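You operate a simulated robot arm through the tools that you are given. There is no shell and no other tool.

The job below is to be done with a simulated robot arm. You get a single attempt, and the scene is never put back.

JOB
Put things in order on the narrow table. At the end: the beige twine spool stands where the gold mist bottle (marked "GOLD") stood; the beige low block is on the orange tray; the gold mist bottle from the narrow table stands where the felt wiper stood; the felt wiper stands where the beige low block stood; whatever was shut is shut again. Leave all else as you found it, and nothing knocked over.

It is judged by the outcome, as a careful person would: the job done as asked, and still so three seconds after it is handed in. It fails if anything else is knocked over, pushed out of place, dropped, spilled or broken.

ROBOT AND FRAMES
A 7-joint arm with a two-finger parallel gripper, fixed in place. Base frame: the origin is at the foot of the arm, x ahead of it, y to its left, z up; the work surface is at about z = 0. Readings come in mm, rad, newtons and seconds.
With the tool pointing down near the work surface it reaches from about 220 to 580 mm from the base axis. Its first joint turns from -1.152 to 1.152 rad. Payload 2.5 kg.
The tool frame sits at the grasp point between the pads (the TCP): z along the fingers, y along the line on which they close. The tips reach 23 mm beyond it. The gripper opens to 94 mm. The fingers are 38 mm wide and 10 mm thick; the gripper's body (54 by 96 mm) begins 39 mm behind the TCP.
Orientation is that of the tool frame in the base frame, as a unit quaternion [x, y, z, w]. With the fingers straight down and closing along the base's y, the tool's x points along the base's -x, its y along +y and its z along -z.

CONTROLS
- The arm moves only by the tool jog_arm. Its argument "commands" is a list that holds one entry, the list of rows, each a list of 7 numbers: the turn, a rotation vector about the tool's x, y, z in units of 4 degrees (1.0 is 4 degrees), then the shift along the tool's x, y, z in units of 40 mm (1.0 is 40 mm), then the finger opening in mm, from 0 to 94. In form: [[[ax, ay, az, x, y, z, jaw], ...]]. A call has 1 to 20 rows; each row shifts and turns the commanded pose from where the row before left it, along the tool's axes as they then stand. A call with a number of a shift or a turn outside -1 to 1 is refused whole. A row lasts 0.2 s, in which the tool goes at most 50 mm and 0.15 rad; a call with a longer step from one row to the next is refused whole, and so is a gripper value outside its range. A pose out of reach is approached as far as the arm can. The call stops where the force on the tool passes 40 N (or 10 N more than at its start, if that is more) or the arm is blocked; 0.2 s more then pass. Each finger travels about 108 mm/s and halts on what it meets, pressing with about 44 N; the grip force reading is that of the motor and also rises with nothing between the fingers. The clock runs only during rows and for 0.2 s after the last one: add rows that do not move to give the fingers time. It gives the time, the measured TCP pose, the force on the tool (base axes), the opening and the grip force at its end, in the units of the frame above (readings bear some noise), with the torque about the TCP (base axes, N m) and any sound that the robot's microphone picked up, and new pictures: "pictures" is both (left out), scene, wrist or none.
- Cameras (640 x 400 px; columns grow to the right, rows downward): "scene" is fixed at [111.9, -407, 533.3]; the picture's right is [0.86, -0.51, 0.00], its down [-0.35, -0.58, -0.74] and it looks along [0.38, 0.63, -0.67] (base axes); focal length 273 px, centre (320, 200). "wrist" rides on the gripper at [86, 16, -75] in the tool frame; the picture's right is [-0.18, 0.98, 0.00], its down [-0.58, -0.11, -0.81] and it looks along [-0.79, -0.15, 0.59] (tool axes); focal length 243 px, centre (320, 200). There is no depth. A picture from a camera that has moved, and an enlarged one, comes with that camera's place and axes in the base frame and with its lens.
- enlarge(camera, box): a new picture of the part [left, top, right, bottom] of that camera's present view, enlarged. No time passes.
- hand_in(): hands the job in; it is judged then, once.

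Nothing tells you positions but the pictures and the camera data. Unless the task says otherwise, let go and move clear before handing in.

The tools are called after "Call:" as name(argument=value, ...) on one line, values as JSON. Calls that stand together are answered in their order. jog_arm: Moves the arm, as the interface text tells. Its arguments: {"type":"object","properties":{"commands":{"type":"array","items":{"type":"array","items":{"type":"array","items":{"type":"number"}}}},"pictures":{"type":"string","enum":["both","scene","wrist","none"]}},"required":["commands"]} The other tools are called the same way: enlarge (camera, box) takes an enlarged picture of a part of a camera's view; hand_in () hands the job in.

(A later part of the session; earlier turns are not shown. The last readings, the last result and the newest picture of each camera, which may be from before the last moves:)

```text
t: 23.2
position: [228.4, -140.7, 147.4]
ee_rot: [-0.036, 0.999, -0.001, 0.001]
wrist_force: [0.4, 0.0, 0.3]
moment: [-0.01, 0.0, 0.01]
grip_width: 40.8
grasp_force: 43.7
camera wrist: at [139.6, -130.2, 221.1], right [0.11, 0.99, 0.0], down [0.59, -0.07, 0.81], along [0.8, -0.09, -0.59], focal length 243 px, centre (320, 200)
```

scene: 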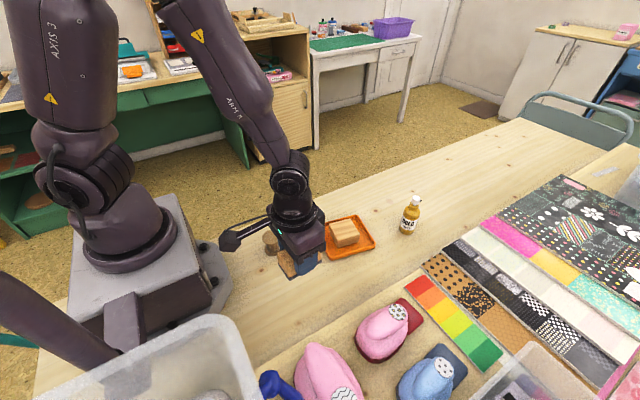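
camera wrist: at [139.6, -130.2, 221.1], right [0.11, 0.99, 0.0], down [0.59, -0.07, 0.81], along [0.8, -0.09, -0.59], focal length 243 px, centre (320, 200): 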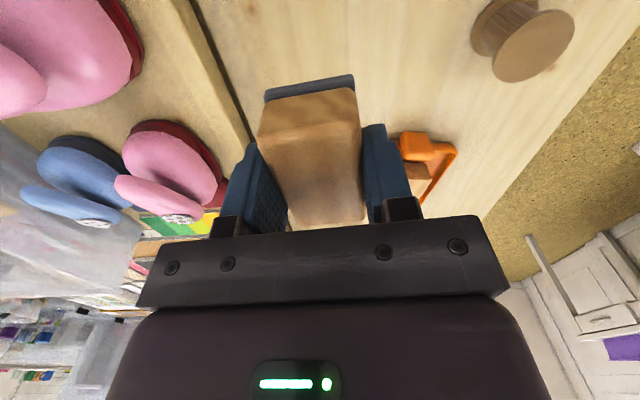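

I'm above the place. I'll correct about 2 mm and descend to just above the table.

Call:
jog_arm(commands=[[[0, 0, 0, 0.045, 0.022, 0.8, 25], [0, 0, 0, 0, 0, 0.8, 25], [0, 0, 0, 0, 0, 0.7, 25], [0, 0, 0, 0, 0, 0.35, 25], [0, 0, 0, 0, 0, 0, 25], [0, 0, 0, 0, 0, 0, 25]]])

Call:
enlarge(camera="scene", box=[240, 220, 350, 320])

```text
t: 24.6
position: [226.9, -139.9, 39.7]
ee_rot: [-0.036, 0.999, 0.0, 0.0]
wrist_force: [0.1, 0.5, -1.5]
moment: [-0.02, 0.0, 0.0]
grip_width: 41.3
grasp_force: 43.9
camera wrist: at [137.5, -129.6, 114.4], right [0.11, 0.99, 0.0], down [0.59, -0.07, 0.81], along [0.8, -0.09, -0.59], focal length 243 px, centre (320, 200)
```

scene: 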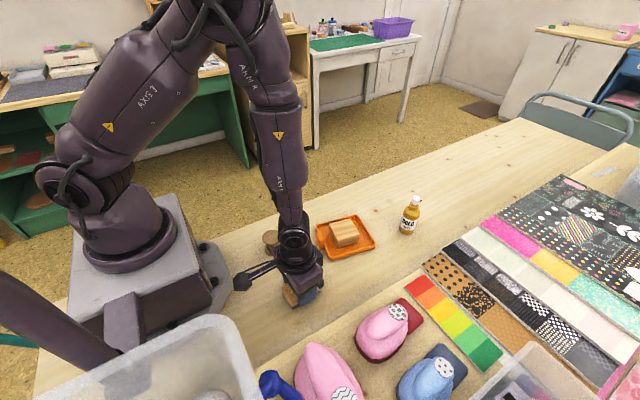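
wrist: 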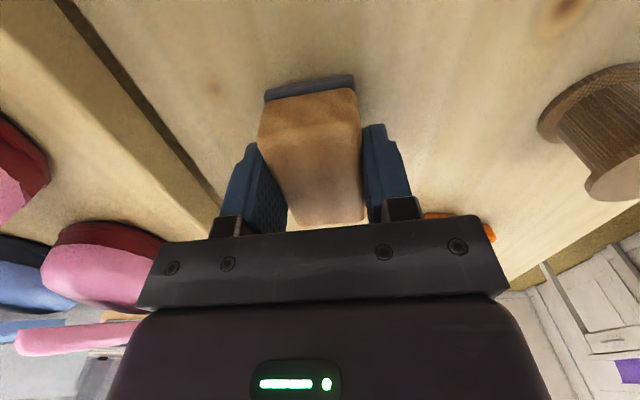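

```text
4.00 times, centred on (295, 270) of scene
camera zoom: at [112.0, -407.0, 533.3], right [0.86, -0.51, 0.0], down [-0.35, -0.58, -0.74], along [0.38, 0.63, -0.67], focal length 1090 px, centre (420, -80)
```

zoom: 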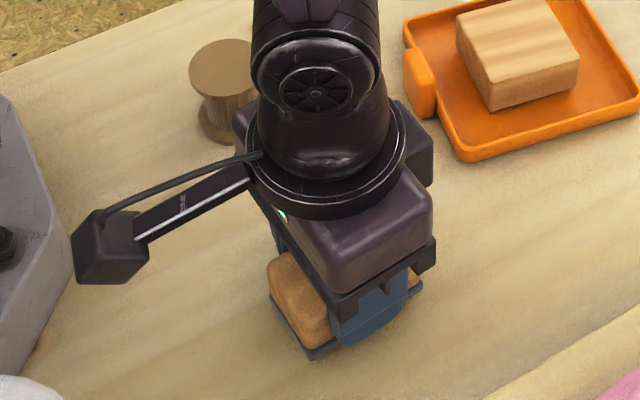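

The wiper hovers a few mm above the table over the block's footprint. I'll lower gently until it touches.

Call:
jog_arm(commands=[[[0, 0, 0, 0, 0, 0.05, 25], [0, 0, 0, 0, 0, 0.025, 25], [0, 0, 0, 0, 0, 0, 25]]], pictures="none")

```text
t: 25.4
position: [226.3, -139.7, 37.8]
ee_rot: [-0.036, 0.999, 0.0, 0.001]
wrist_force: [-0.3, 0.5, -0.4]
moment: [-0.05, -0.02, -0.02]
grip_width: 41.2
grasp_force: 44.1
```

Call:
jog_arm(commands=[[[0, 0, 0, 0, 0, 0.025, 25], [0, 0, 0, 0, 0, 0, 25]]], pictures="none")

```text
t: 26.0
position: [225.8, -138.8, 35.6]
ee_rot: [-0.036, 0.999, 0.0, 0.0]
wrist_force: [0.6, 0.0, 0.4]
moment: [-0.02, 0.0, -0.01]
grip_width: 40.9
grasp_force: 44.0
```

Call:
jog_arm(commands=[[[0, 0, 0, 0, 0, 0.02, 25], [0, 0, 0, 0, 0, 0, 25]]], pictures="none")

```text
t: 26.6
position: [225.7, -139.3, 36.6]
ee_rot: [-0.036, 0.999, 0.0, 0.0]
wrist_force: [0.0, 1.8, 10.5]
moment: [0.11, -0.01, 0.02]
grip_width: 41.5
grasp_force: 43.5
```

It touched down at about 10 N. I'll release and rise clear.

Call:
jog_arm(commands=[[[0, 0, 0, 0, 0, 0, 44], [0, 0, 0, 0, 0, 0, 60], [0, 0, 0, 0, 0, 0, 60], [0, 0, 0, 0, 0, -0.4, 60], [0, 0, 0, 0, 0, -0.8, 60], [0, 0, 0, 0, 0, -0.8, 60], [0, 0, 0, 0, 0, -0.8, 94], [0, 0, 0, 0, 0, 0, 94]]])

Call:
enlarge(camera="wrist", box=[240, 0, 400, 120])

Call:
enlarge(camera="scene", box=[240, 220, 350, 320])

```text
t: 28.4
position: [222.1, -139.6, 146.7]
ee_rot: [-0.036, 0.999, 0.0, 0.001]
wrist_force: [-0.3, 0.2, 0.6]
moment: [0.02, 0.0, -0.01]
grip_width: 94.1
grasp_force: 0.1
camera wrist: at [133.4, -128.2, 220.6], right [0.11, 0.99, 0.0], down [0.59, -0.07, 0.81], along [0.8, -0.09, -0.59], focal length 243 px, centre (320, 200)
```

scene: 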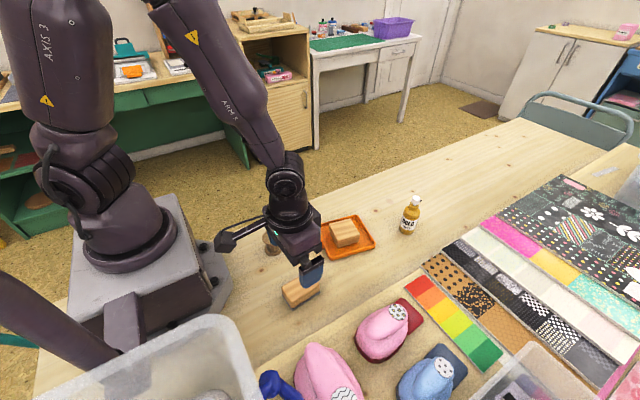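
wrist: 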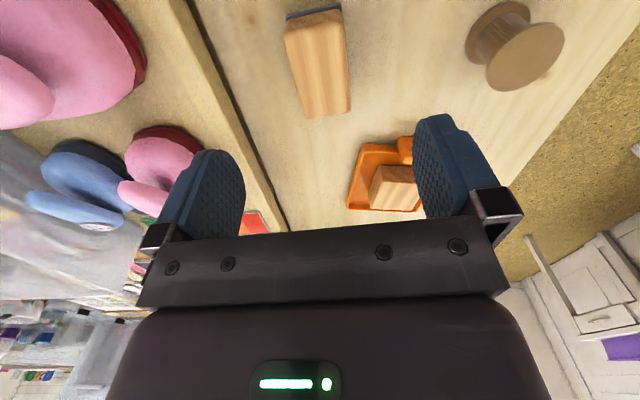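

```text
3.33 times, centred on (320, 60) of wrist
camera zoom: at [133.4, -128.2, 220.6], right [0.11, 0.99, 0.0], down [0.59, -0.07, 0.81], along [0.8, -0.09, -0.59], focal length 809 px, centre (320, 667)
```

zoom: 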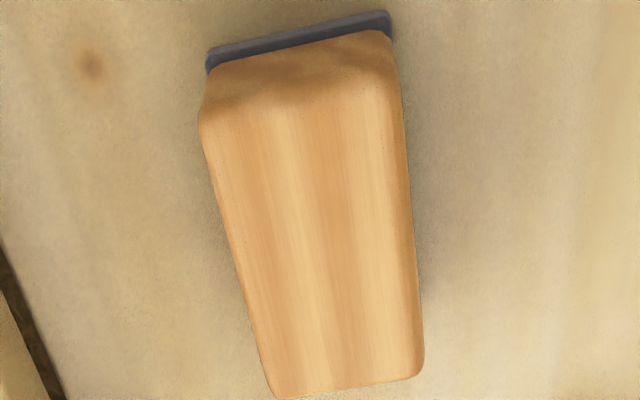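

```text
4.00 times, centred on (295, 270) of scene
camera zoom: at [111.9, -406.9, 533.3], right [0.86, -0.51, 0.0], down [-0.35, -0.58, -0.74], along [0.38, 0.63, -0.67], focal length 1090 px, centre (420, -80)
```

zoom: 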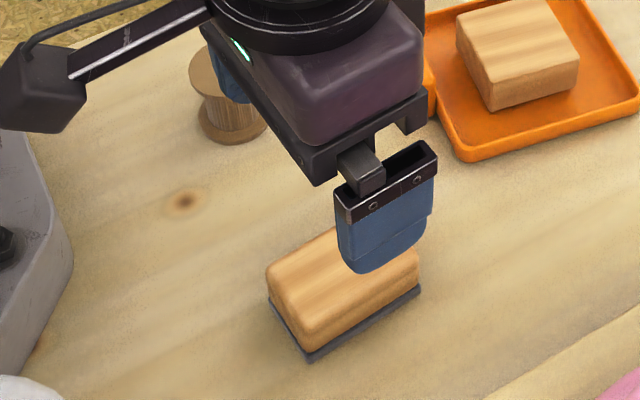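

The wiper now stands on the block's old footprint: in the scene view the midpoints match to within about a millimetre. Next is the gold mist bottle, so I'll go to a viewing pose in front of it.

Call:
jog_arm(commands=[[[0, 0, 0, -0.938, 0.031, 0, 94], [0, 0, 0, -0.938, 0.031, 0, 94], [0, 0, 0, -0.938, 0.031, 0, 94], [0, 0, 0, -0.938, 0.031, 0, 94], [0, 0, 0, -0.938, 0.031, 0, 94], [0, 0, 0, -0.938, 0.031, 0, 94], [0, 0, 1, 0, 0, 0, 94], [0, 0, 0, 0, 0, 0, 94], [0, 0, 0, 0, 0, 0, 94]]])

Call:
enlarge(camera="wrist", box=[240, 80, 400, 200])

Call:
enlarge(camera="scene", box=[380, 180, 440, 240])

```text
t: 30.4
position: [449.1, -114.7, 147.2]
ee_rot: [-0.001, 1.0, 0.0, -0.001]
wrist_force: [-0.2, -0.3, 1.1]
moment: [0.01, -0.01, 0.01]
grip_width: 93.8
grasp_force: 0.0
camera wrist: at [362.7, -98.5, 221.6], right [0.18, 0.98, 0.0], down [0.58, -0.11, 0.81], along [0.79, -0.15, -0.59], focal length 243 px, centre (320, 200)
```

scene: 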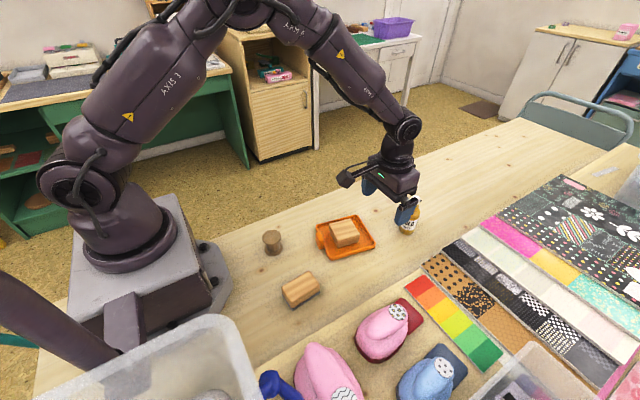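
wrist: 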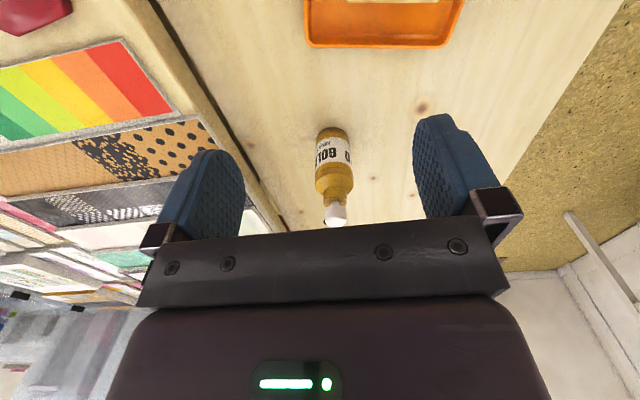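

```text
3.33 times, centred on (320, 140) of wrist
camera zoom: at [362.7, -98.5, 221.6], right [0.18, 0.98, 0.0], down [0.58, -0.11, 0.81], along [0.79, -0.15, -0.59], focal length 809 px, centre (320, 400)
```

zoom: 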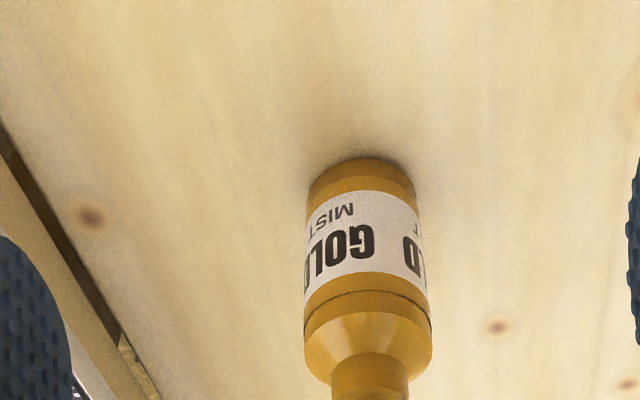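

```text
6.67 times, centred on (410, 210) of scene
camera zoom: at [112.0, -407.0, 533.3], right [0.86, -0.51, 0.0], down [-0.35, -0.58, -0.74], along [0.38, 0.63, -0.67], focal length 1818 px, centre (-280, 133)
```

zoom: 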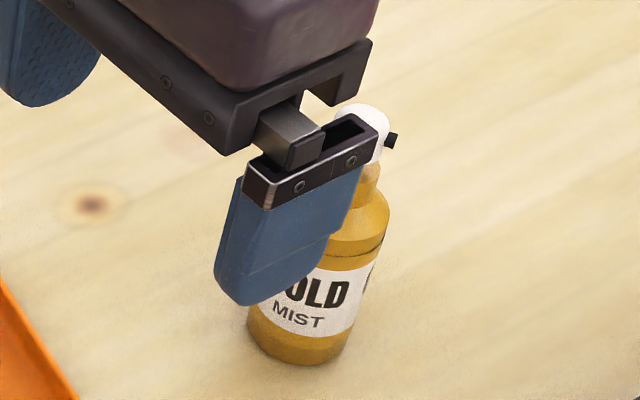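

The bottle's base centre is about (547,-117), its body diameter is about 38 mm, the shoulder is at about 60 mm and the cap top at about 108 mm. I'll move above it, keeping the fingertips higher than the cap.

Call:
jog_arm(commands=[[[0, 0, 0, -0.5, -0.018, -0.1, 94], [0, 0, 0, -0.7, -0.018, -0.1, 94], [0, 0, 0, -0.7, -0.018, 0, 94], [0, 0, 0, -0.555, 0, 0, 94], [0, 0, 0, 0, 0, 0, 94], [0, 0, 0, 0, 0, 0, 94]]])

Call:
enlarge(camera="wrist", box=[200, 0, 440, 180])

Call:
enlarge(camera="scene", box=[360, 140, 460, 240])

```text
t: 31.8
position: [546.8, -117.9, 154.7]
ee_rot: [-0.001, 1.0, 0.0, -0.001]
wrist_force: [0.8, 0.1, 0.0]
moment: [0.0, -0.01, 0.01]
grip_width: 94.2
grasp_force: 0.2
camera wrist: at [459.6, -101.1, 228.9], right [0.18, 0.98, 0.0], down [0.58, -0.11, 0.81], along [0.79, -0.15, -0.59], focal length 243 px, centre (320, 200)
```

scene: 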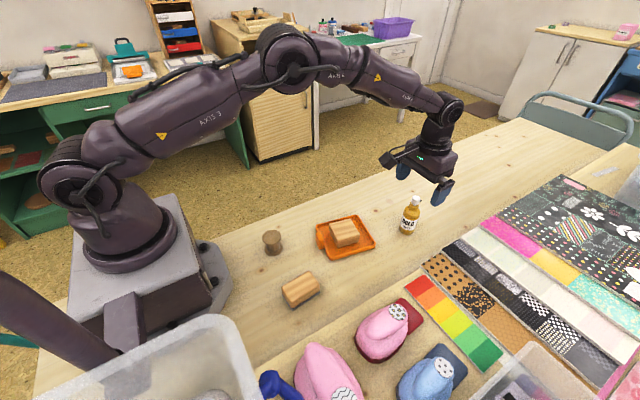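
wrist: 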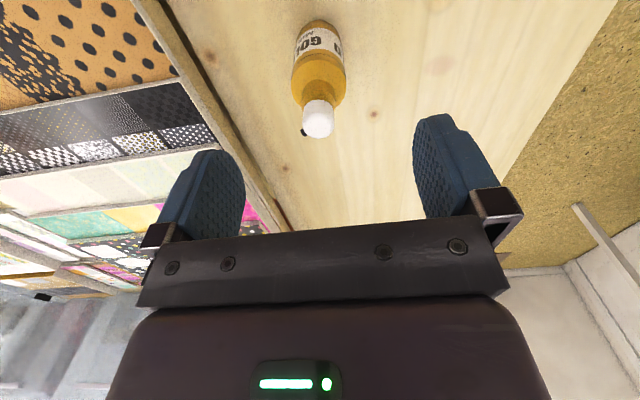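

```text
2.22 times, centred on (320, 90) of wrist
camera zoom: at [459.6, -101.1, 228.9], right [0.18, 0.98, 0.0], down [0.58, -0.11, 0.81], along [0.79, -0.15, -0.59], focal length 539 px, centre (320, 444)
```

zoom: 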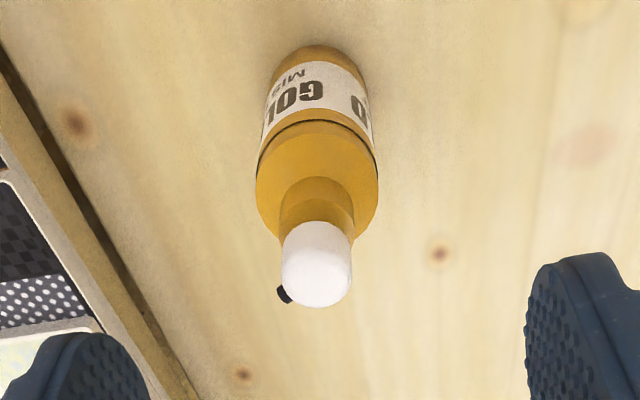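

```text
4.00 times, centred on (410, 190) of scene
camera zoom: at [112.0, -407.0, 533.3], right [0.86, -0.51, 0.0], down [-0.35, -0.58, -0.74], along [0.38, 0.63, -0.67], focal length 1090 px, centre (-40, 240)
```

zoom: 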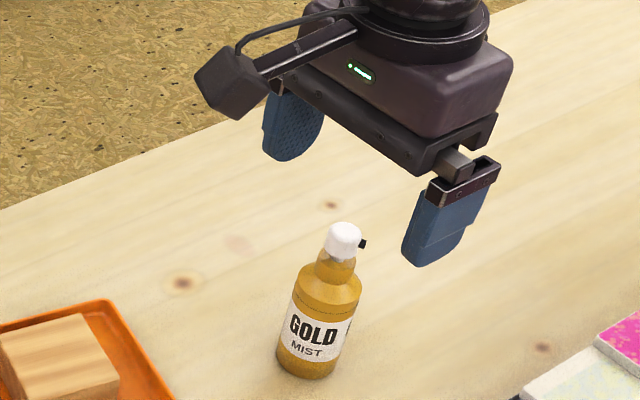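

The bottle's cap lies between the fingers' paths and the lateral alignment is within 1 mm. I'll descend to about z=80 and check the cap clearance.

Call:
jog_arm(commands=[[[0, 0, 0, -0.04, 0, 0.5, 94], [0, 0, 0, 0, 0, 0.5, 94], [0, 0, 0, 0, 0, 0.5, 94], [0, 0, 0, 0, 0, 0.35, 94], [0, 0, 0, 0, 0, 0, 94], [0, 0, 0, 0, 0, 0, 94]]])

Call:
enlarge(camera="wrist", box=[200, 40, 460, 240])

Call:
enlarge(camera="scene", box=[370, 150, 450, 240])

```text
t: 33.2
position: [548.2, -118.8, 81.0]
ee_rot: [-0.001, 1.0, 0.0, 0.0]
wrist_force: [0.4, 0.3, 0.1]
moment: [0.01, -0.01, 0.0]
grip_width: 93.8
grasp_force: 0.0
camera wrist: at [461.3, -102.3, 155.4], right [0.18, 0.98, 0.0], down [0.58, -0.11, 0.81], along [0.79, -0.15, -0.59], focal length 243 px, centre (320, 200)
```

scene: 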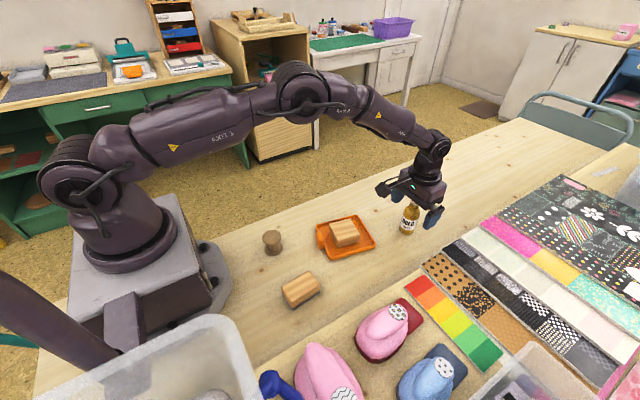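
wrist: 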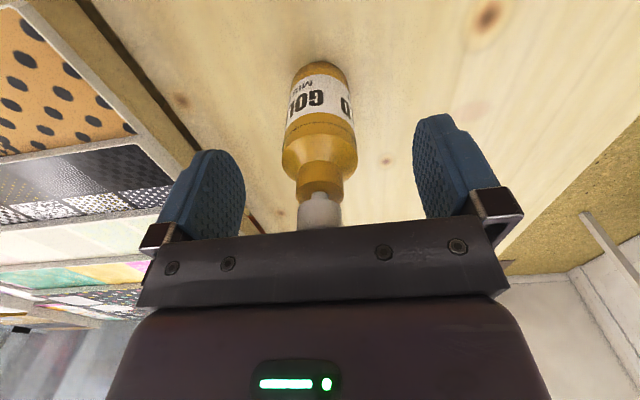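

```text
2.00 times, centred on (330, 140) of wrist
camera zoom: at [461.3, -102.3, 155.4], right [0.18, 0.98, 0.0], down [0.58, -0.11, 0.81], along [0.79, -0.15, -0.59], focal length 485 px, centre (300, 320)
```

zoom: 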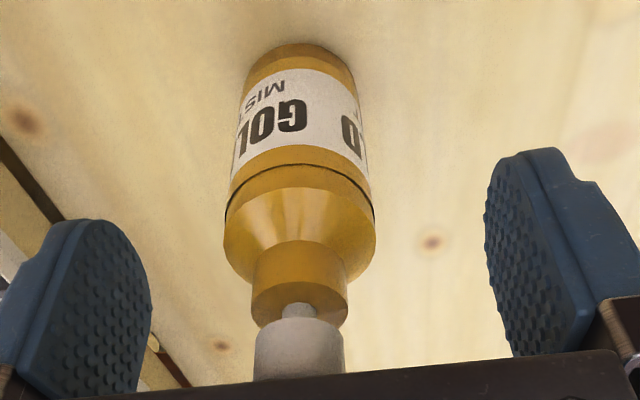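

```text
4.44 times, centred on (410, 195) of scene
camera zoom: at [111.9, -407.0, 533.3], right [0.86, -0.51, 0.0], down [-0.35, -0.58, -0.74], along [0.38, 0.63, -0.67], focal length 1212 px, centre (-80, 222)
```

zoom: 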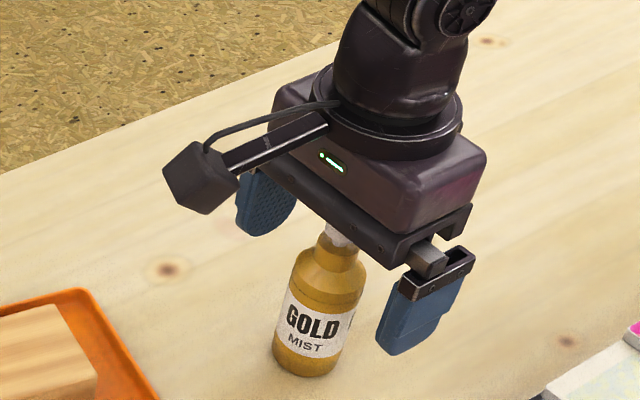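

The bottle is centred between the fingers and the cap still has clearance. I'll go down another 7 mm (tips at about 51 mm, palm about 5 mm above the cap) and close.

Call:
jog_arm(commands=[[[0, 0, 0, 0, 0, 0.1, 94], [0, 0, 0, 0, 0, 0.075, 94], [0, 0, 0, 0, 0, 0, 94]]])

Call:
enlarge(camera="wrist", box=[200, 40, 460, 240])

Call:
enlarge(camera="scene", box=[370, 150, 450, 240])

```text
t: 34.0
position: [547.2, -117.8, 72.3]
ee_rot: [-0.001, 1.0, 0.0, 0.0]
wrist_force: [0.4, 0.1, 0.5]
moment: [0.01, -0.03, -0.02]
grip_width: 94.1
grasp_force: 0.0
camera wrist: at [460.8, -101.0, 147.8], right [0.18, 0.98, 0.0], down [0.58, -0.11, 0.81], along [0.79, -0.15, -0.59], focal length 243 px, centre (320, 200)
```

scene: 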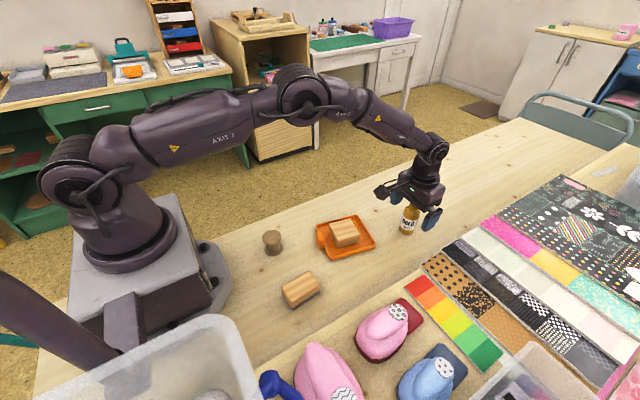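
wrist: 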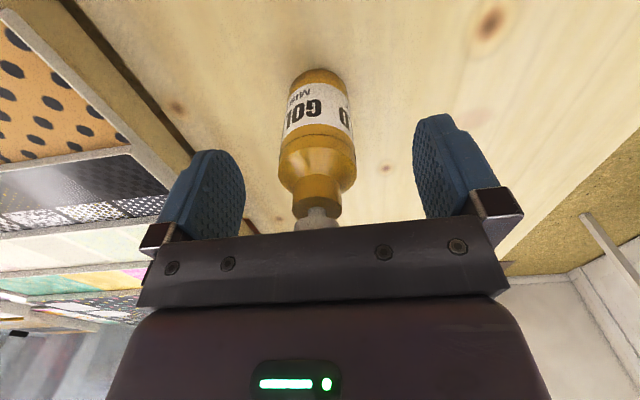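

```text
2.00 times, centred on (330, 140) of wrist
camera zoom: at [460.8, -101.0, 147.8], right [0.18, 0.98, 0.0], down [0.58, -0.11, 0.81], along [0.79, -0.15, -0.59], focal length 485 px, centre (300, 320)
```

zoom: 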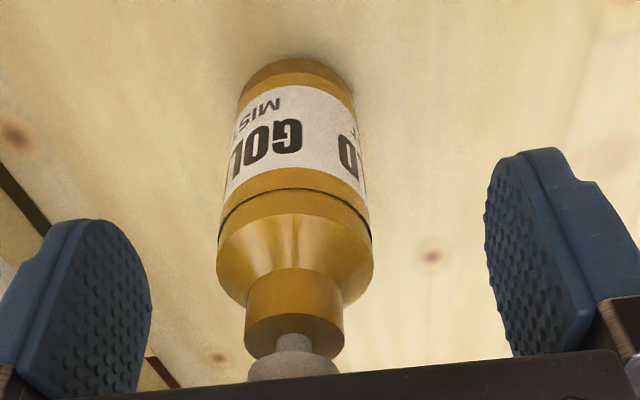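

```text
4.44 times, centred on (410, 195) of scene
camera zoom: at [111.9, -407.0, 533.3], right [0.86, -0.51, 0.0], down [-0.35, -0.58, -0.74], along [0.38, 0.63, -0.67], focal length 1212 px, centre (-80, 222)
```

zoom: 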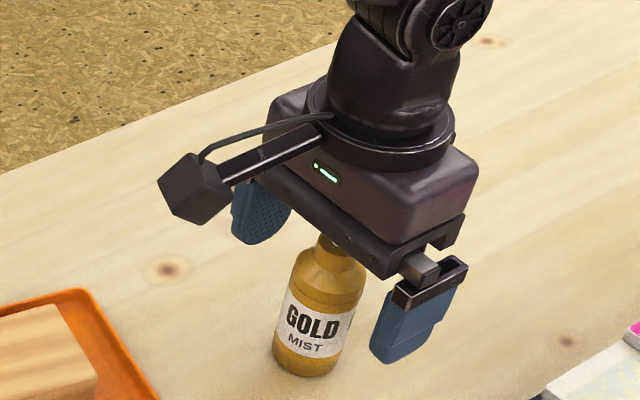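

No contact felt, and the fingertips reach below the shoulder. I'll close on the bottle's body.

Call:
jog_arm(commands=[[[0, 0, 0, 0, 0, 0, 70], [0, 0, 0, 0, 0, 0, 50], [0, 0, 0, 0, 0, 0, 28], [0, 0, 0, 0, 0, 0, 28], [0, 0, 0, 0, 0, 0, 28]]])

Call:
enlarge(camera="wrist", box=[200, 40, 460, 240])

Call:
enlarge(camera="scene", box=[370, 150, 450, 240])

```text
t: 35.2
position: [548.6, -118.5, 74.6]
ee_rot: [0.0, 1.0, 0.0, 0.0]
wrist_force: [-0.4, -0.8, 0.2]
moment: [-0.01, -0.02, -0.02]
grip_width: 36.8
grasp_force: 44.0
camera wrist: at [460.8, -101.1, 148.1], right [0.18, 0.98, 0.0], down [0.58, -0.11, 0.81], along [0.79, -0.15, -0.59], focal length 243 px, centre (320, 200)
```

scene: 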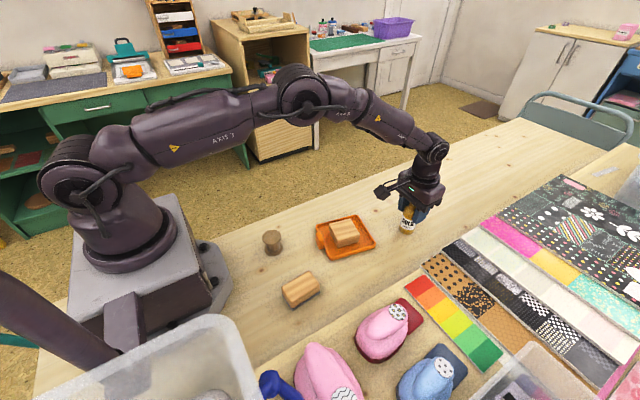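
wrist: 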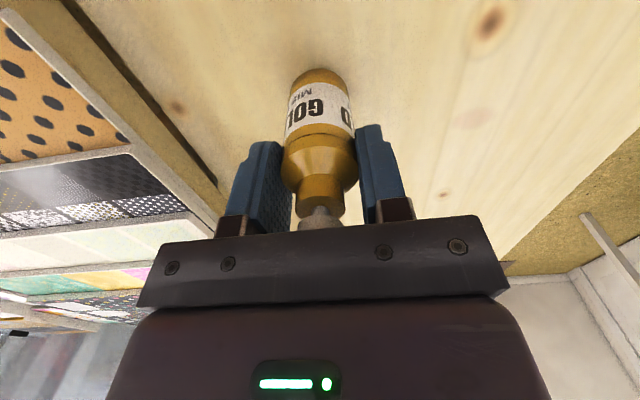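

```text
2.00 times, centred on (330, 140) of wrist
camera zoom: at [460.8, -101.1, 148.1], right [0.18, 0.98, 0.0], down [0.58, -0.11, 0.81], along [0.79, -0.15, -0.59], focal length 485 px, centre (300, 320)
```

zoom: 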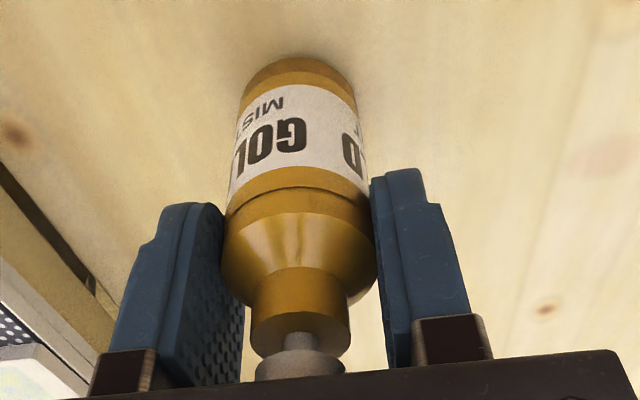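

```text
4.44 times, centred on (410, 195) of scene
camera zoom: at [111.9, -407.0, 533.3], right [0.86, -0.51, 0.0], down [-0.35, -0.58, -0.74], along [0.38, 0.63, -0.67], focal length 1212 px, centre (-80, 222)
```

zoom: 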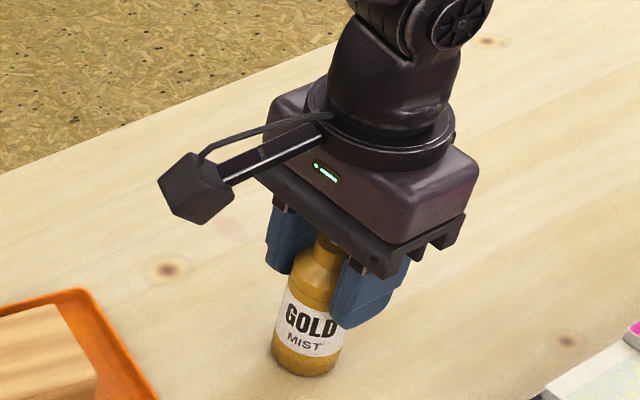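

The bottle is gripped at 37 mm on its body. I'll lift it 40 mm gently and check that it hangs upright.

Call:
jog_arm(commands=[[[0, 0, 0, 0, 0, -0.1, 28], [0, 0, 0, 0, 0, -0.2, 28], [0, 0, 0, 0, 0, -0.3, 28], [0, 0, 0, 0, 0, -0.3, 28], [0, 0, 0, 0, 0, -0.1, 28], [0, 0, 0, 0, 0, 0, 28]]])

Call:
enlarge(camera="wrist", box=[200, 40, 460, 240])

Call:
enlarge(camera="scene", box=[370, 150, 450, 240])

```text
t: 36.6
position: [548.5, -119.4, 115.2]
ee_rot: [-0.001, 1.0, -0.001, 0.0]
wrist_force: [0.9, -0.1, -0.1]
moment: [0.04, 0.03, 0.01]
grip_width: 37.1
grasp_force: 44.2
camera wrist: at [461.1, -101.2, 188.8], right [0.18, 0.98, 0.0], down [0.58, -0.11, 0.81], along [0.79, -0.15, -0.59], focal length 243 px, centre (320, 200)
```

scene: 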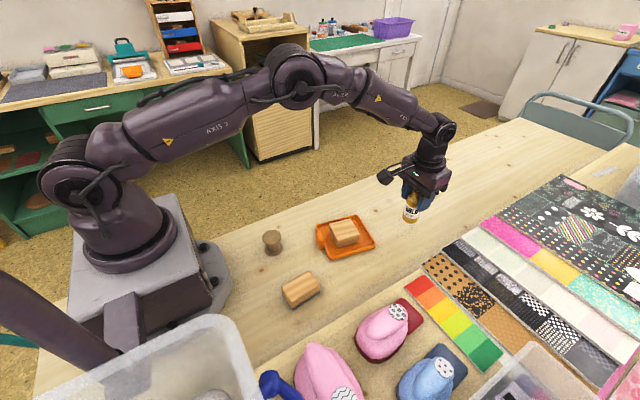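
wrist: 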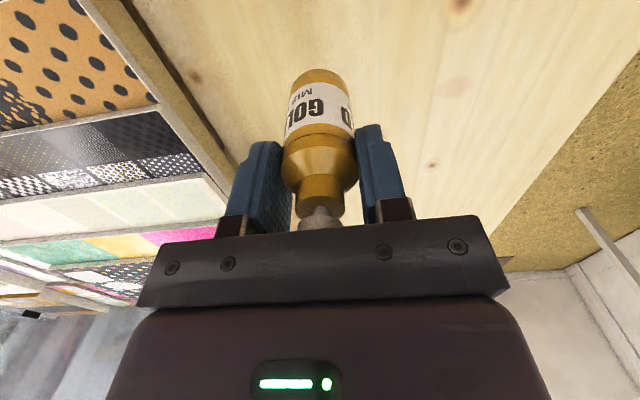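

```text
2.00 times, centred on (330, 140) of wrist
camera zoom: at [461.1, -101.2, 188.8], right [0.18, 0.98, 0.0], down [0.58, -0.11, 0.81], along [0.79, -0.15, -0.59], focal length 485 px, centre (300, 320)
```

zoom: 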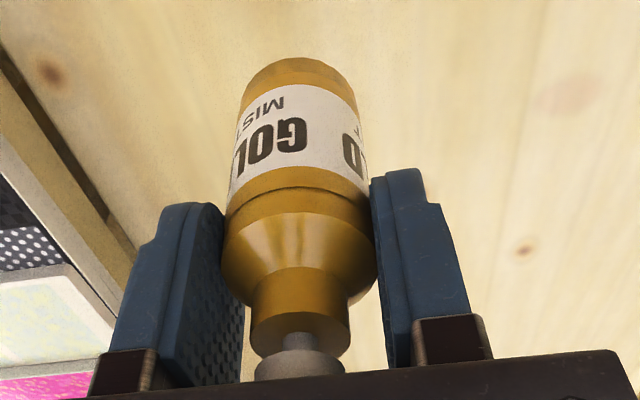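

```text
4.44 times, centred on (410, 195) of scene
camera zoom: at [112.0, -407.0, 533.3], right [0.86, -0.51, 0.0], down [-0.35, -0.58, -0.74], along [0.38, 0.63, -0.67], focal length 1212 px, centre (-80, 222)
```

zoom: 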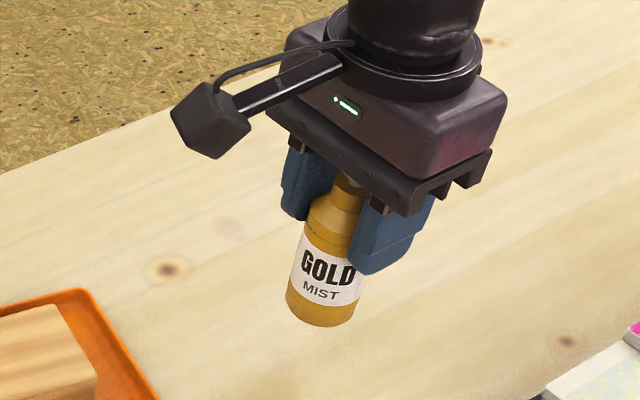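

The bottle hangs upright and hasn't shifted. I'll carry it sideways to the wiper's old place (about (546.5,23.4)) at a gentle speed.

Call:
jog_arm(commands=[[[0, 0, 0, 0, 0.2, 0, 28], [0, 0, 0, 0.005, 0.4, 0, 28], [0, 0, 0, 0.005, 0.5, 0, 28], [0, 0, 0, 0.005, 0.5, 0, 28], [0, 0, 0, 0.005, 0.5, 0, 28], [0, 0, 0, 0.005, 0.5, 0, 28], [0, 0, 0, 0.005, 0.5, 0, 28], [0, 0, 0, 0, 0.3, 0, 28], [0, 0, 0, 0, 0.145, 0, 28], [0, 0, 0, 0, 0, 0, 28], [0, 0, 0, 0, 0, 0, 28]]])

Call:
enlarge(camera="scene", box=[330, 130, 430, 230])

```text
t: 39.0
position: [546.1, 23.0, 113.9]
ee_rot: [-0.001, 1.0, 0.0, 0.0]
wrist_force: [-0.6, -0.7, -0.8]
moment: [-0.03, 0.04, 0.0]
grip_width: 36.7
grasp_force: 43.8
camera wrist: at [458.9, 39.7, 187.7], right [0.18, 0.98, 0.0], down [0.58, -0.11, 0.81], along [0.79, -0.15, -0.59], focal length 243 px, centre (320, 200)
```

scene: 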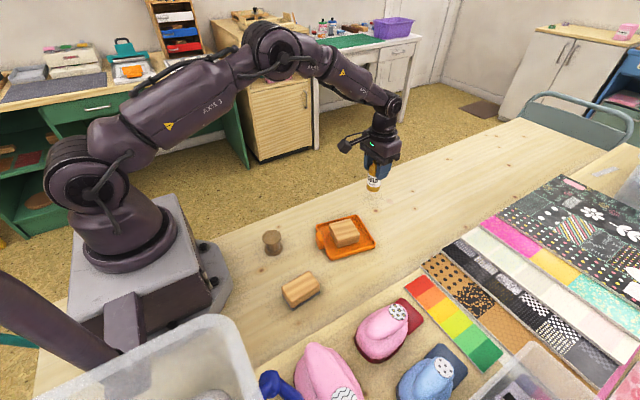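
wrist: 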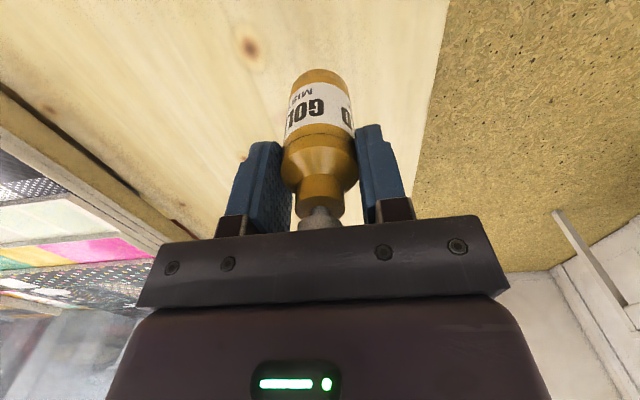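

```text
4.00 times, centred on (380, 180) of scene
camera zoom: at [112.0, -406.9, 533.3], right [0.86, -0.51, 0.0], down [-0.35, -0.58, -0.74], along [0.38, 0.63, -0.67], focal length 1090 px, centre (80, 280)
```

zoom: 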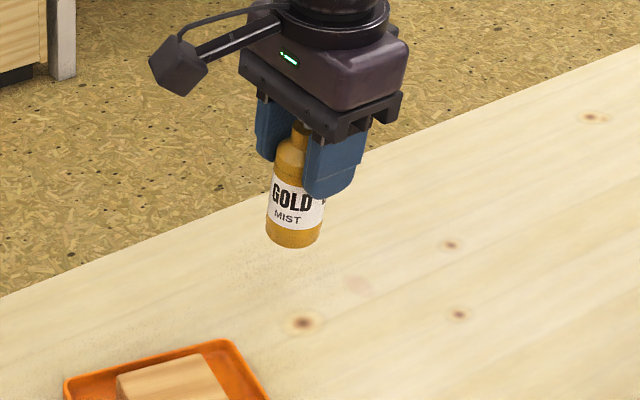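

It's positioned over the wiper's old place. I'll lower to a few mm above the table.

Call:
jog_arm(commands=[[[0, 0, 0, 0, 0, 0.25, 28], [0, 0, 0, 0, 0, 0.3, 28], [0, 0, 0, 0, 0, 0.2, 28], [0, 0, 0, 0, 0, 0.15, 28], [0, 0, 0, 0, 0, 0, 28], [0, 0, 0, 0, 0, 0, 28]]])

Call:
enlarge(camera="scene", box=[330, 130, 430, 230])

```text
t: 40.4
position: [547.3, 24.8, 77.1]
ee_rot: [-0.001, 1.0, 0.001, 0.0]
wrist_force: [-0.2, 0.4, -1.4]
moment: [-0.01, -0.03, 0.02]
grip_width: 37.0
grasp_force: 44.1
camera wrist: at [459.2, 40.9, 152.2], right [0.18, 0.98, 0.0], down [0.58, -0.11, 0.81], along [0.79, -0.15, -0.59], focal length 243 px, centre (320, 200)
```

scene: 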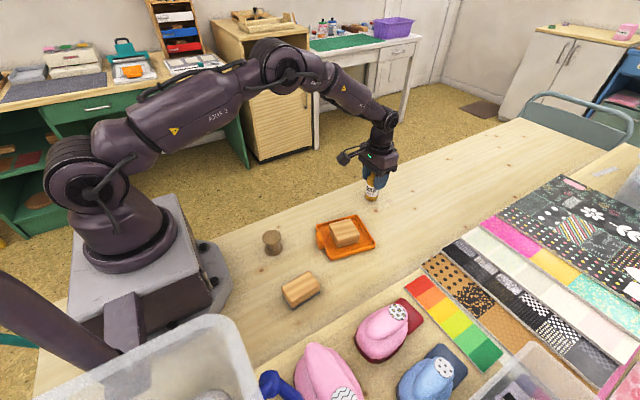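
wrist: 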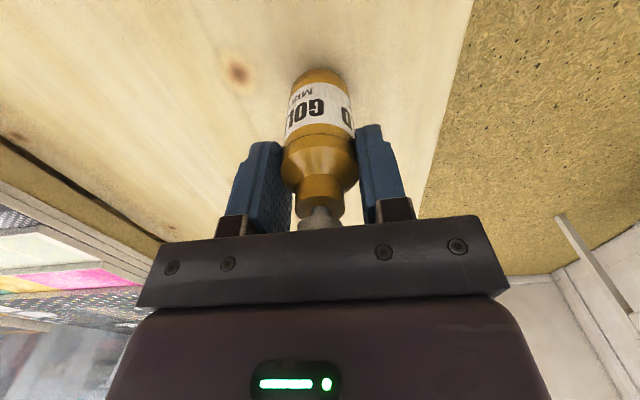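

```text
4.00 times, centred on (380, 180) of scene
camera zoom: at [112.0, -407.0, 533.3], right [0.86, -0.51, 0.0], down [-0.35, -0.58, -0.74], along [0.38, 0.63, -0.67], focal length 1090 px, centre (80, 280)
```

zoom: 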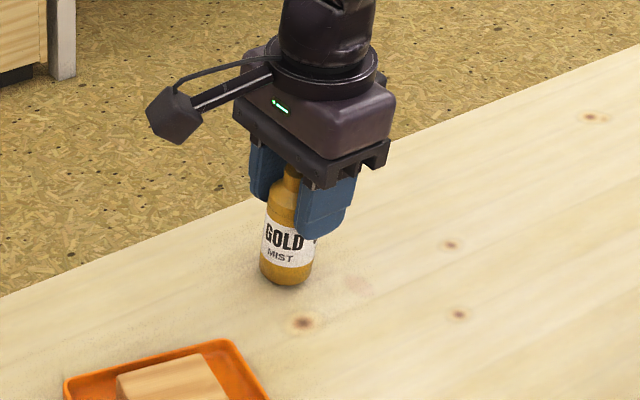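

The bottle base lines up with the wiper's old centre. I'll lower in small steps until it touches.

Call:
jog_arm(commands=[[[0, 0, 0, 0, 0, 0.04, 28], [0, 0, 0, 0, 0, 0.03, 28], [0, 0, 0, 0, 0, 0, 28]]], pictures="none")

```text
t: 41.2
position: [548.2, 23.0, 75.1]
ee_rot: [-0.001, 1.0, 0.0, -0.001]
wrist_force: [-0.5, 0.0, -0.8]
moment: [-0.01, 0.01, -0.01]
grip_width: 36.8
grasp_force: 43.9
```

Call:
jog_arm(commands=[[[0, 0, 0, 0, 0, 0.02, 28], [0, 0, 0, 0, 0, 0, 28]]], pictures="none")

```text
t: 41.8
position: [548.2, 23.7, 75.1]
ee_rot: [-0.001, 1.0, 0.0, 0.0]
wrist_force: [0.0, -0.2, -1.1]
moment: [-0.02, 0.0, -0.02]
grip_width: 36.9
grasp_force: 44.4
```

Call:
jog_arm(commands=[[[0, 0, 0, 0, 0, 0.02, 28], [0, 0, 0, 0, 0, 0, 28]]], pictures="none")

```text
t: 42.4
position: [547.5, 25.2, 73.6]
ee_rot: [-0.001, 1.0, 0.001, 0.0]
wrist_force: [0.3, -0.7, -0.5]
moment: [0.0, -0.02, 0.0]
grip_width: 37.0
grasp_force: 43.9
```

Call:
jog_arm(commands=[[[0, 0, 0, 0, 0, 0.02, 28], [0, 0, 0, 0, 0, 0, 28]]], pictures="none")

```text
t: 43.0
position: [546.8, 24.9, 72.7]
ee_rot: [-0.001, 1.0, 0.001, 0.0]
wrist_force: [-1.0, -0.2, 0.6]
moment: [0.04, 0.01, 0.04]
grip_width: 36.9
grasp_force: 43.8
```

Call:
jog_arm(commands=[[[0, 0, 0, 0, 0, 0.015, 28], [0, 0, 0, 0, 0, 0, 28]]], pictures="both")

Call:
enlarge(camera="scene", box=[330, 130, 430, 230])

```text
t: 43.6
position: [547.8, 24.8, 72.9]
ee_rot: [-0.001, 1.0, 0.0, 0.001]
wrist_force: [-1.9, -1.1, 8.4]
moment: [-0.01, 0.17, 0.04]
grip_width: 36.6
grasp_force: 43.9
camera wrist: at [459.8, 41.2, 147.8], right [0.18, 0.98, 0.0], down [0.58, -0.11, 0.81], along [0.79, -0.15, -0.59], focal length 243 px, centre (320, 200)
```

scene: 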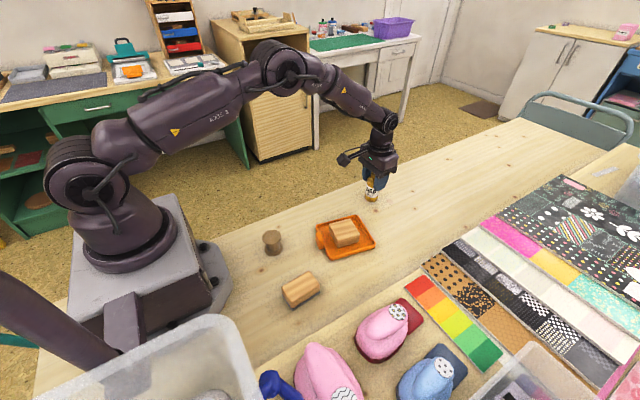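
wrist: 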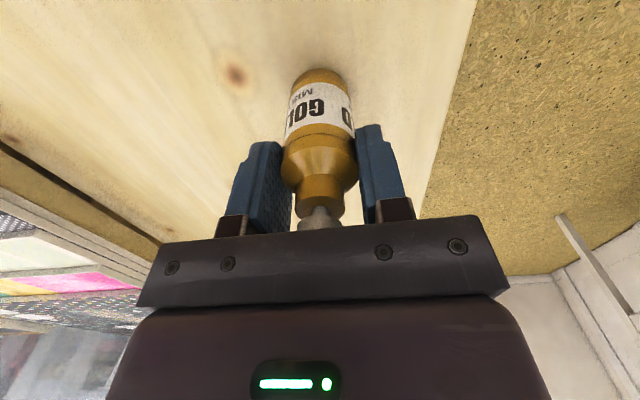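

```text
4.00 times, centred on (380, 180) of scene
camera zoom: at [111.9, -407.0, 533.3], right [0.86, -0.51, 0.0], down [-0.35, -0.58, -0.74], along [0.38, 0.63, -0.67], focal length 1090 px, centre (80, 280)
```

zoom: 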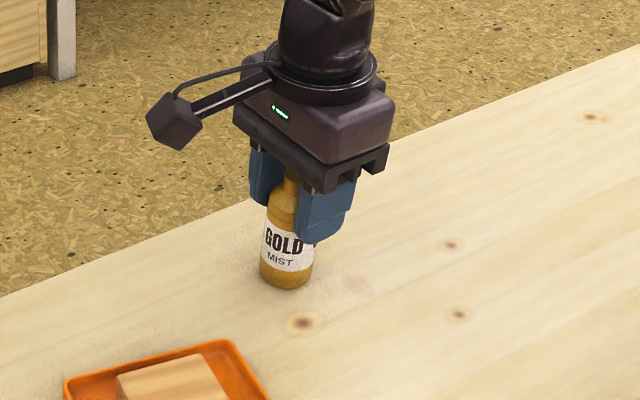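

It touched down at about 8 N. I'll release, then rise straight up clear of the cap.

Call:
jog_arm(commands=[[[0, 0, 0, 0, 0, 0, 42], [0, 0, 0, 0, 0, 0, 70], [0, 0, 0, 0, 0, 0, 94], [0, 0, 0, 0, 0, 0, 94], [0, 0, 0, 0, 0, -0.3, 94], [0, 0, 0, 0, 0, -0.7, 94], [0, 0, 0, 0, 0, -0.8, 94], [0, 0, 0, 0, 0, -0.7, 94], [0, 0, 0, 0, 0, 0, 94]]])

Call:
enlarge(camera="scene", box=[330, 130, 430, 230])

Call:
enlarge(camera="wrist", box=[200, 0, 440, 180])

```text
t: 45.6
position: [546.5, 24.8, 172.7]
ee_rot: [-0.001, 1.0, 0.001, 0.0]
wrist_force: [0.1, 0.1, 0.4]
moment: [-0.01, 0.03, -0.03]
grip_width: 93.7
grasp_force: 0.0
camera wrist: at [460.5, 41.9, 247.6], right [0.18, 0.98, 0.0], down [0.58, -0.11, 0.81], along [0.79, -0.15, -0.59], focal length 243 px, centre (320, 200)
```

scene: 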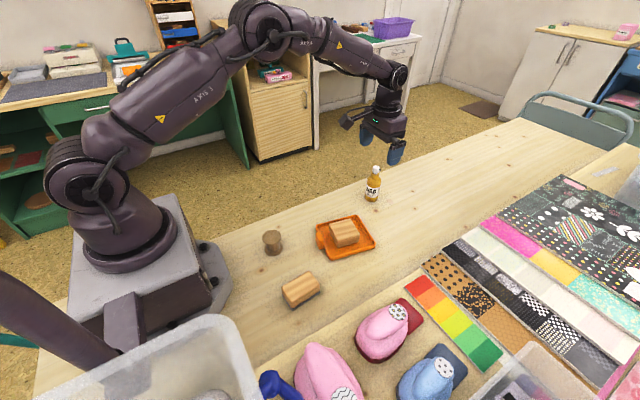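
wrist: 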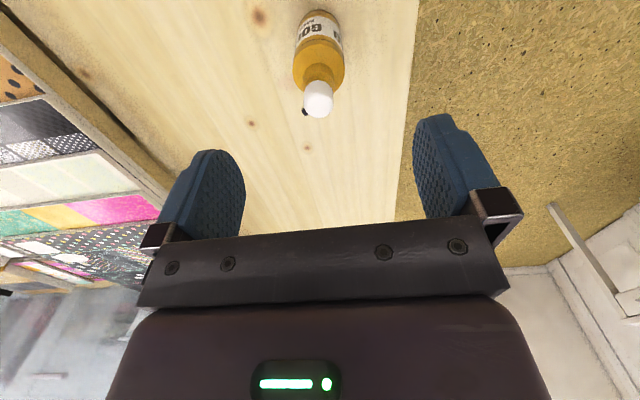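

```text
4.00 times, centred on (380, 180) of scene
camera zoom: at [111.9, -407.0, 533.3], right [0.86, -0.51, 0.0], down [-0.35, -0.58, -0.74], along [0.38, 0.63, -0.67], focal length 1090 px, centre (80, 280)
```

zoom: 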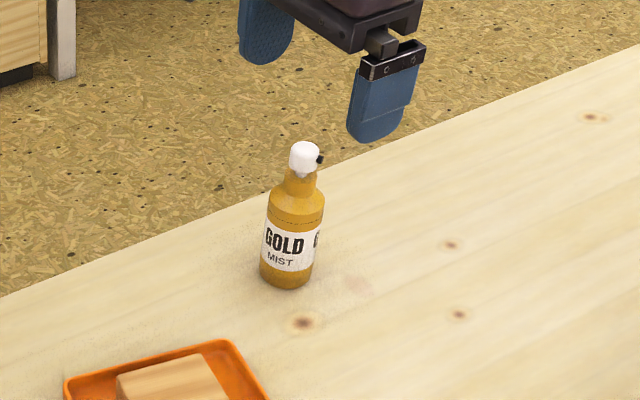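

```text
2.22 times, centred on (320, 90) of wrist
camera zoom: at [460.5, 41.9, 247.6], right [0.18, 0.98, 0.0], down [0.58, -0.11, 0.81], along [0.79, -0.15, -0.59], focal length 539 px, centre (320, 444)
```

zoom: 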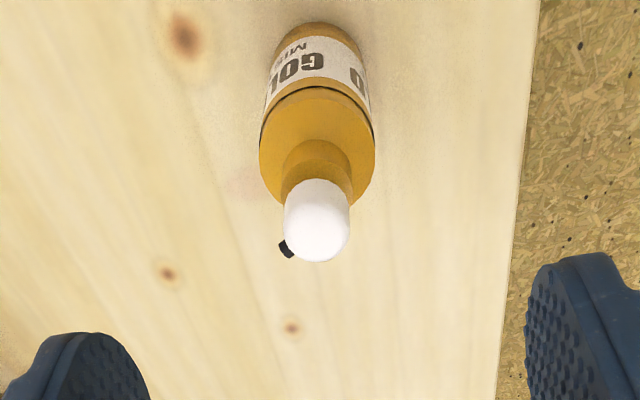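

The bottle stands upright where the wiper was. Next is the spool at about (223,1), near the inner reach limit, so I'll move over there at height and look.

Call:
jog_arm(commands=[[[0, 0, 0, 0.5, -0.06, 0, 94], [0, 0, 0, 0.9, -0.06, 0, 94], [0, 0, 0, 0.9, -0.06, 0, 94], [0, 0, 0, 0.9, -0.06, 0, 94], [0, 0, 0, 0.9, -0.06, 0, 94], [0, 0, 0, 0.9, -0.06, 0, 94], [0, 0, 0, 0.9, -0.06, 0, 94], [0, 0, 0, 0.9, -0.06, 0, 94], [0, 0, 0, 0.7, -0.06, 0.2, 94], [0, 0, 0, 0.4, -0.06, 0.35, 94], [0, 0, 0, 0, 0, 0, 94], [0, 0, 0, 0, 0, 0, 94]]])

Call:
enlarge(camera="wrist", box=[220, 0, 420, 150])

Call:
enlarge(camera="scene", box=[200, 180, 360, 300])

```text
t: 48.2
position: [232.3, 0.8, 153.1]
ee_rot: [-0.001, 1.0, 0.0, 0.0]
wrist_force: [0.0, -0.1, 0.5]
moment: [-0.03, 0.02, -0.01]
grip_width: 93.7
grasp_force: 0.1
camera wrist: at [144.9, 17.4, 226.0], right [0.18, 0.98, 0.0], down [0.58, -0.11, 0.81], along [0.79, -0.15, -0.59], focal length 243 px, centre (320, 200)
```

scene: 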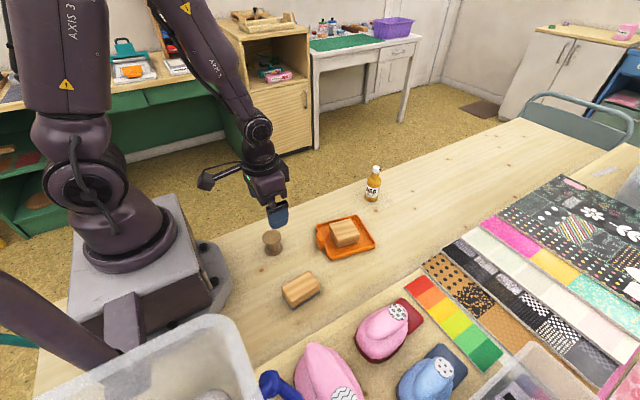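
wrist: 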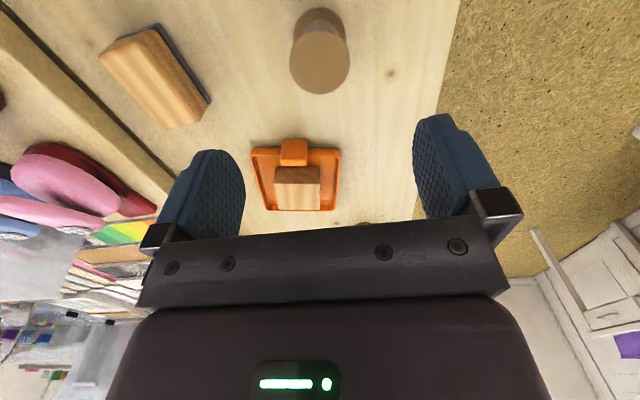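

```text
2.67 times, centred on (320, 75) of wrist
camera zoom: at [144.9, 17.4, 226.0], right [0.18, 0.98, 0.0], down [0.58, -0.11, 0.81], along [0.79, -0.15, -0.59], focal length 647 px, centre (320, 533)
```

zoom: 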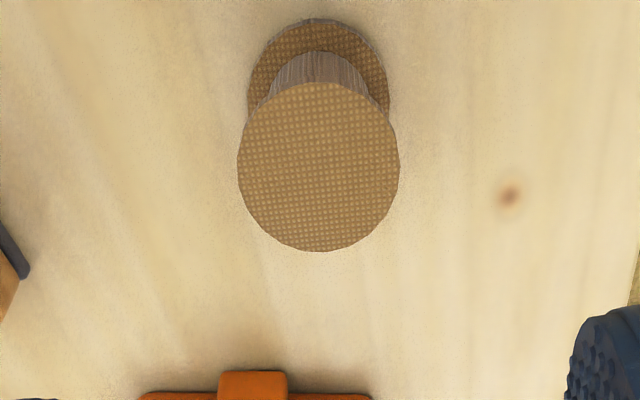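

```text
3.33 times, centred on (280, 240) of scene
camera zoom: at [111.9, -407.0, 533.3], right [0.86, -0.51, 0.0], down [-0.35, -0.58, -0.74], along [0.38, 0.63, -0.67], focal length 909 px, centre (453, 67)
```

zoom: 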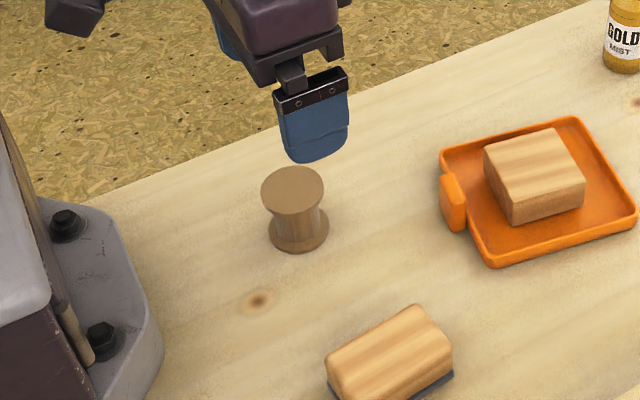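

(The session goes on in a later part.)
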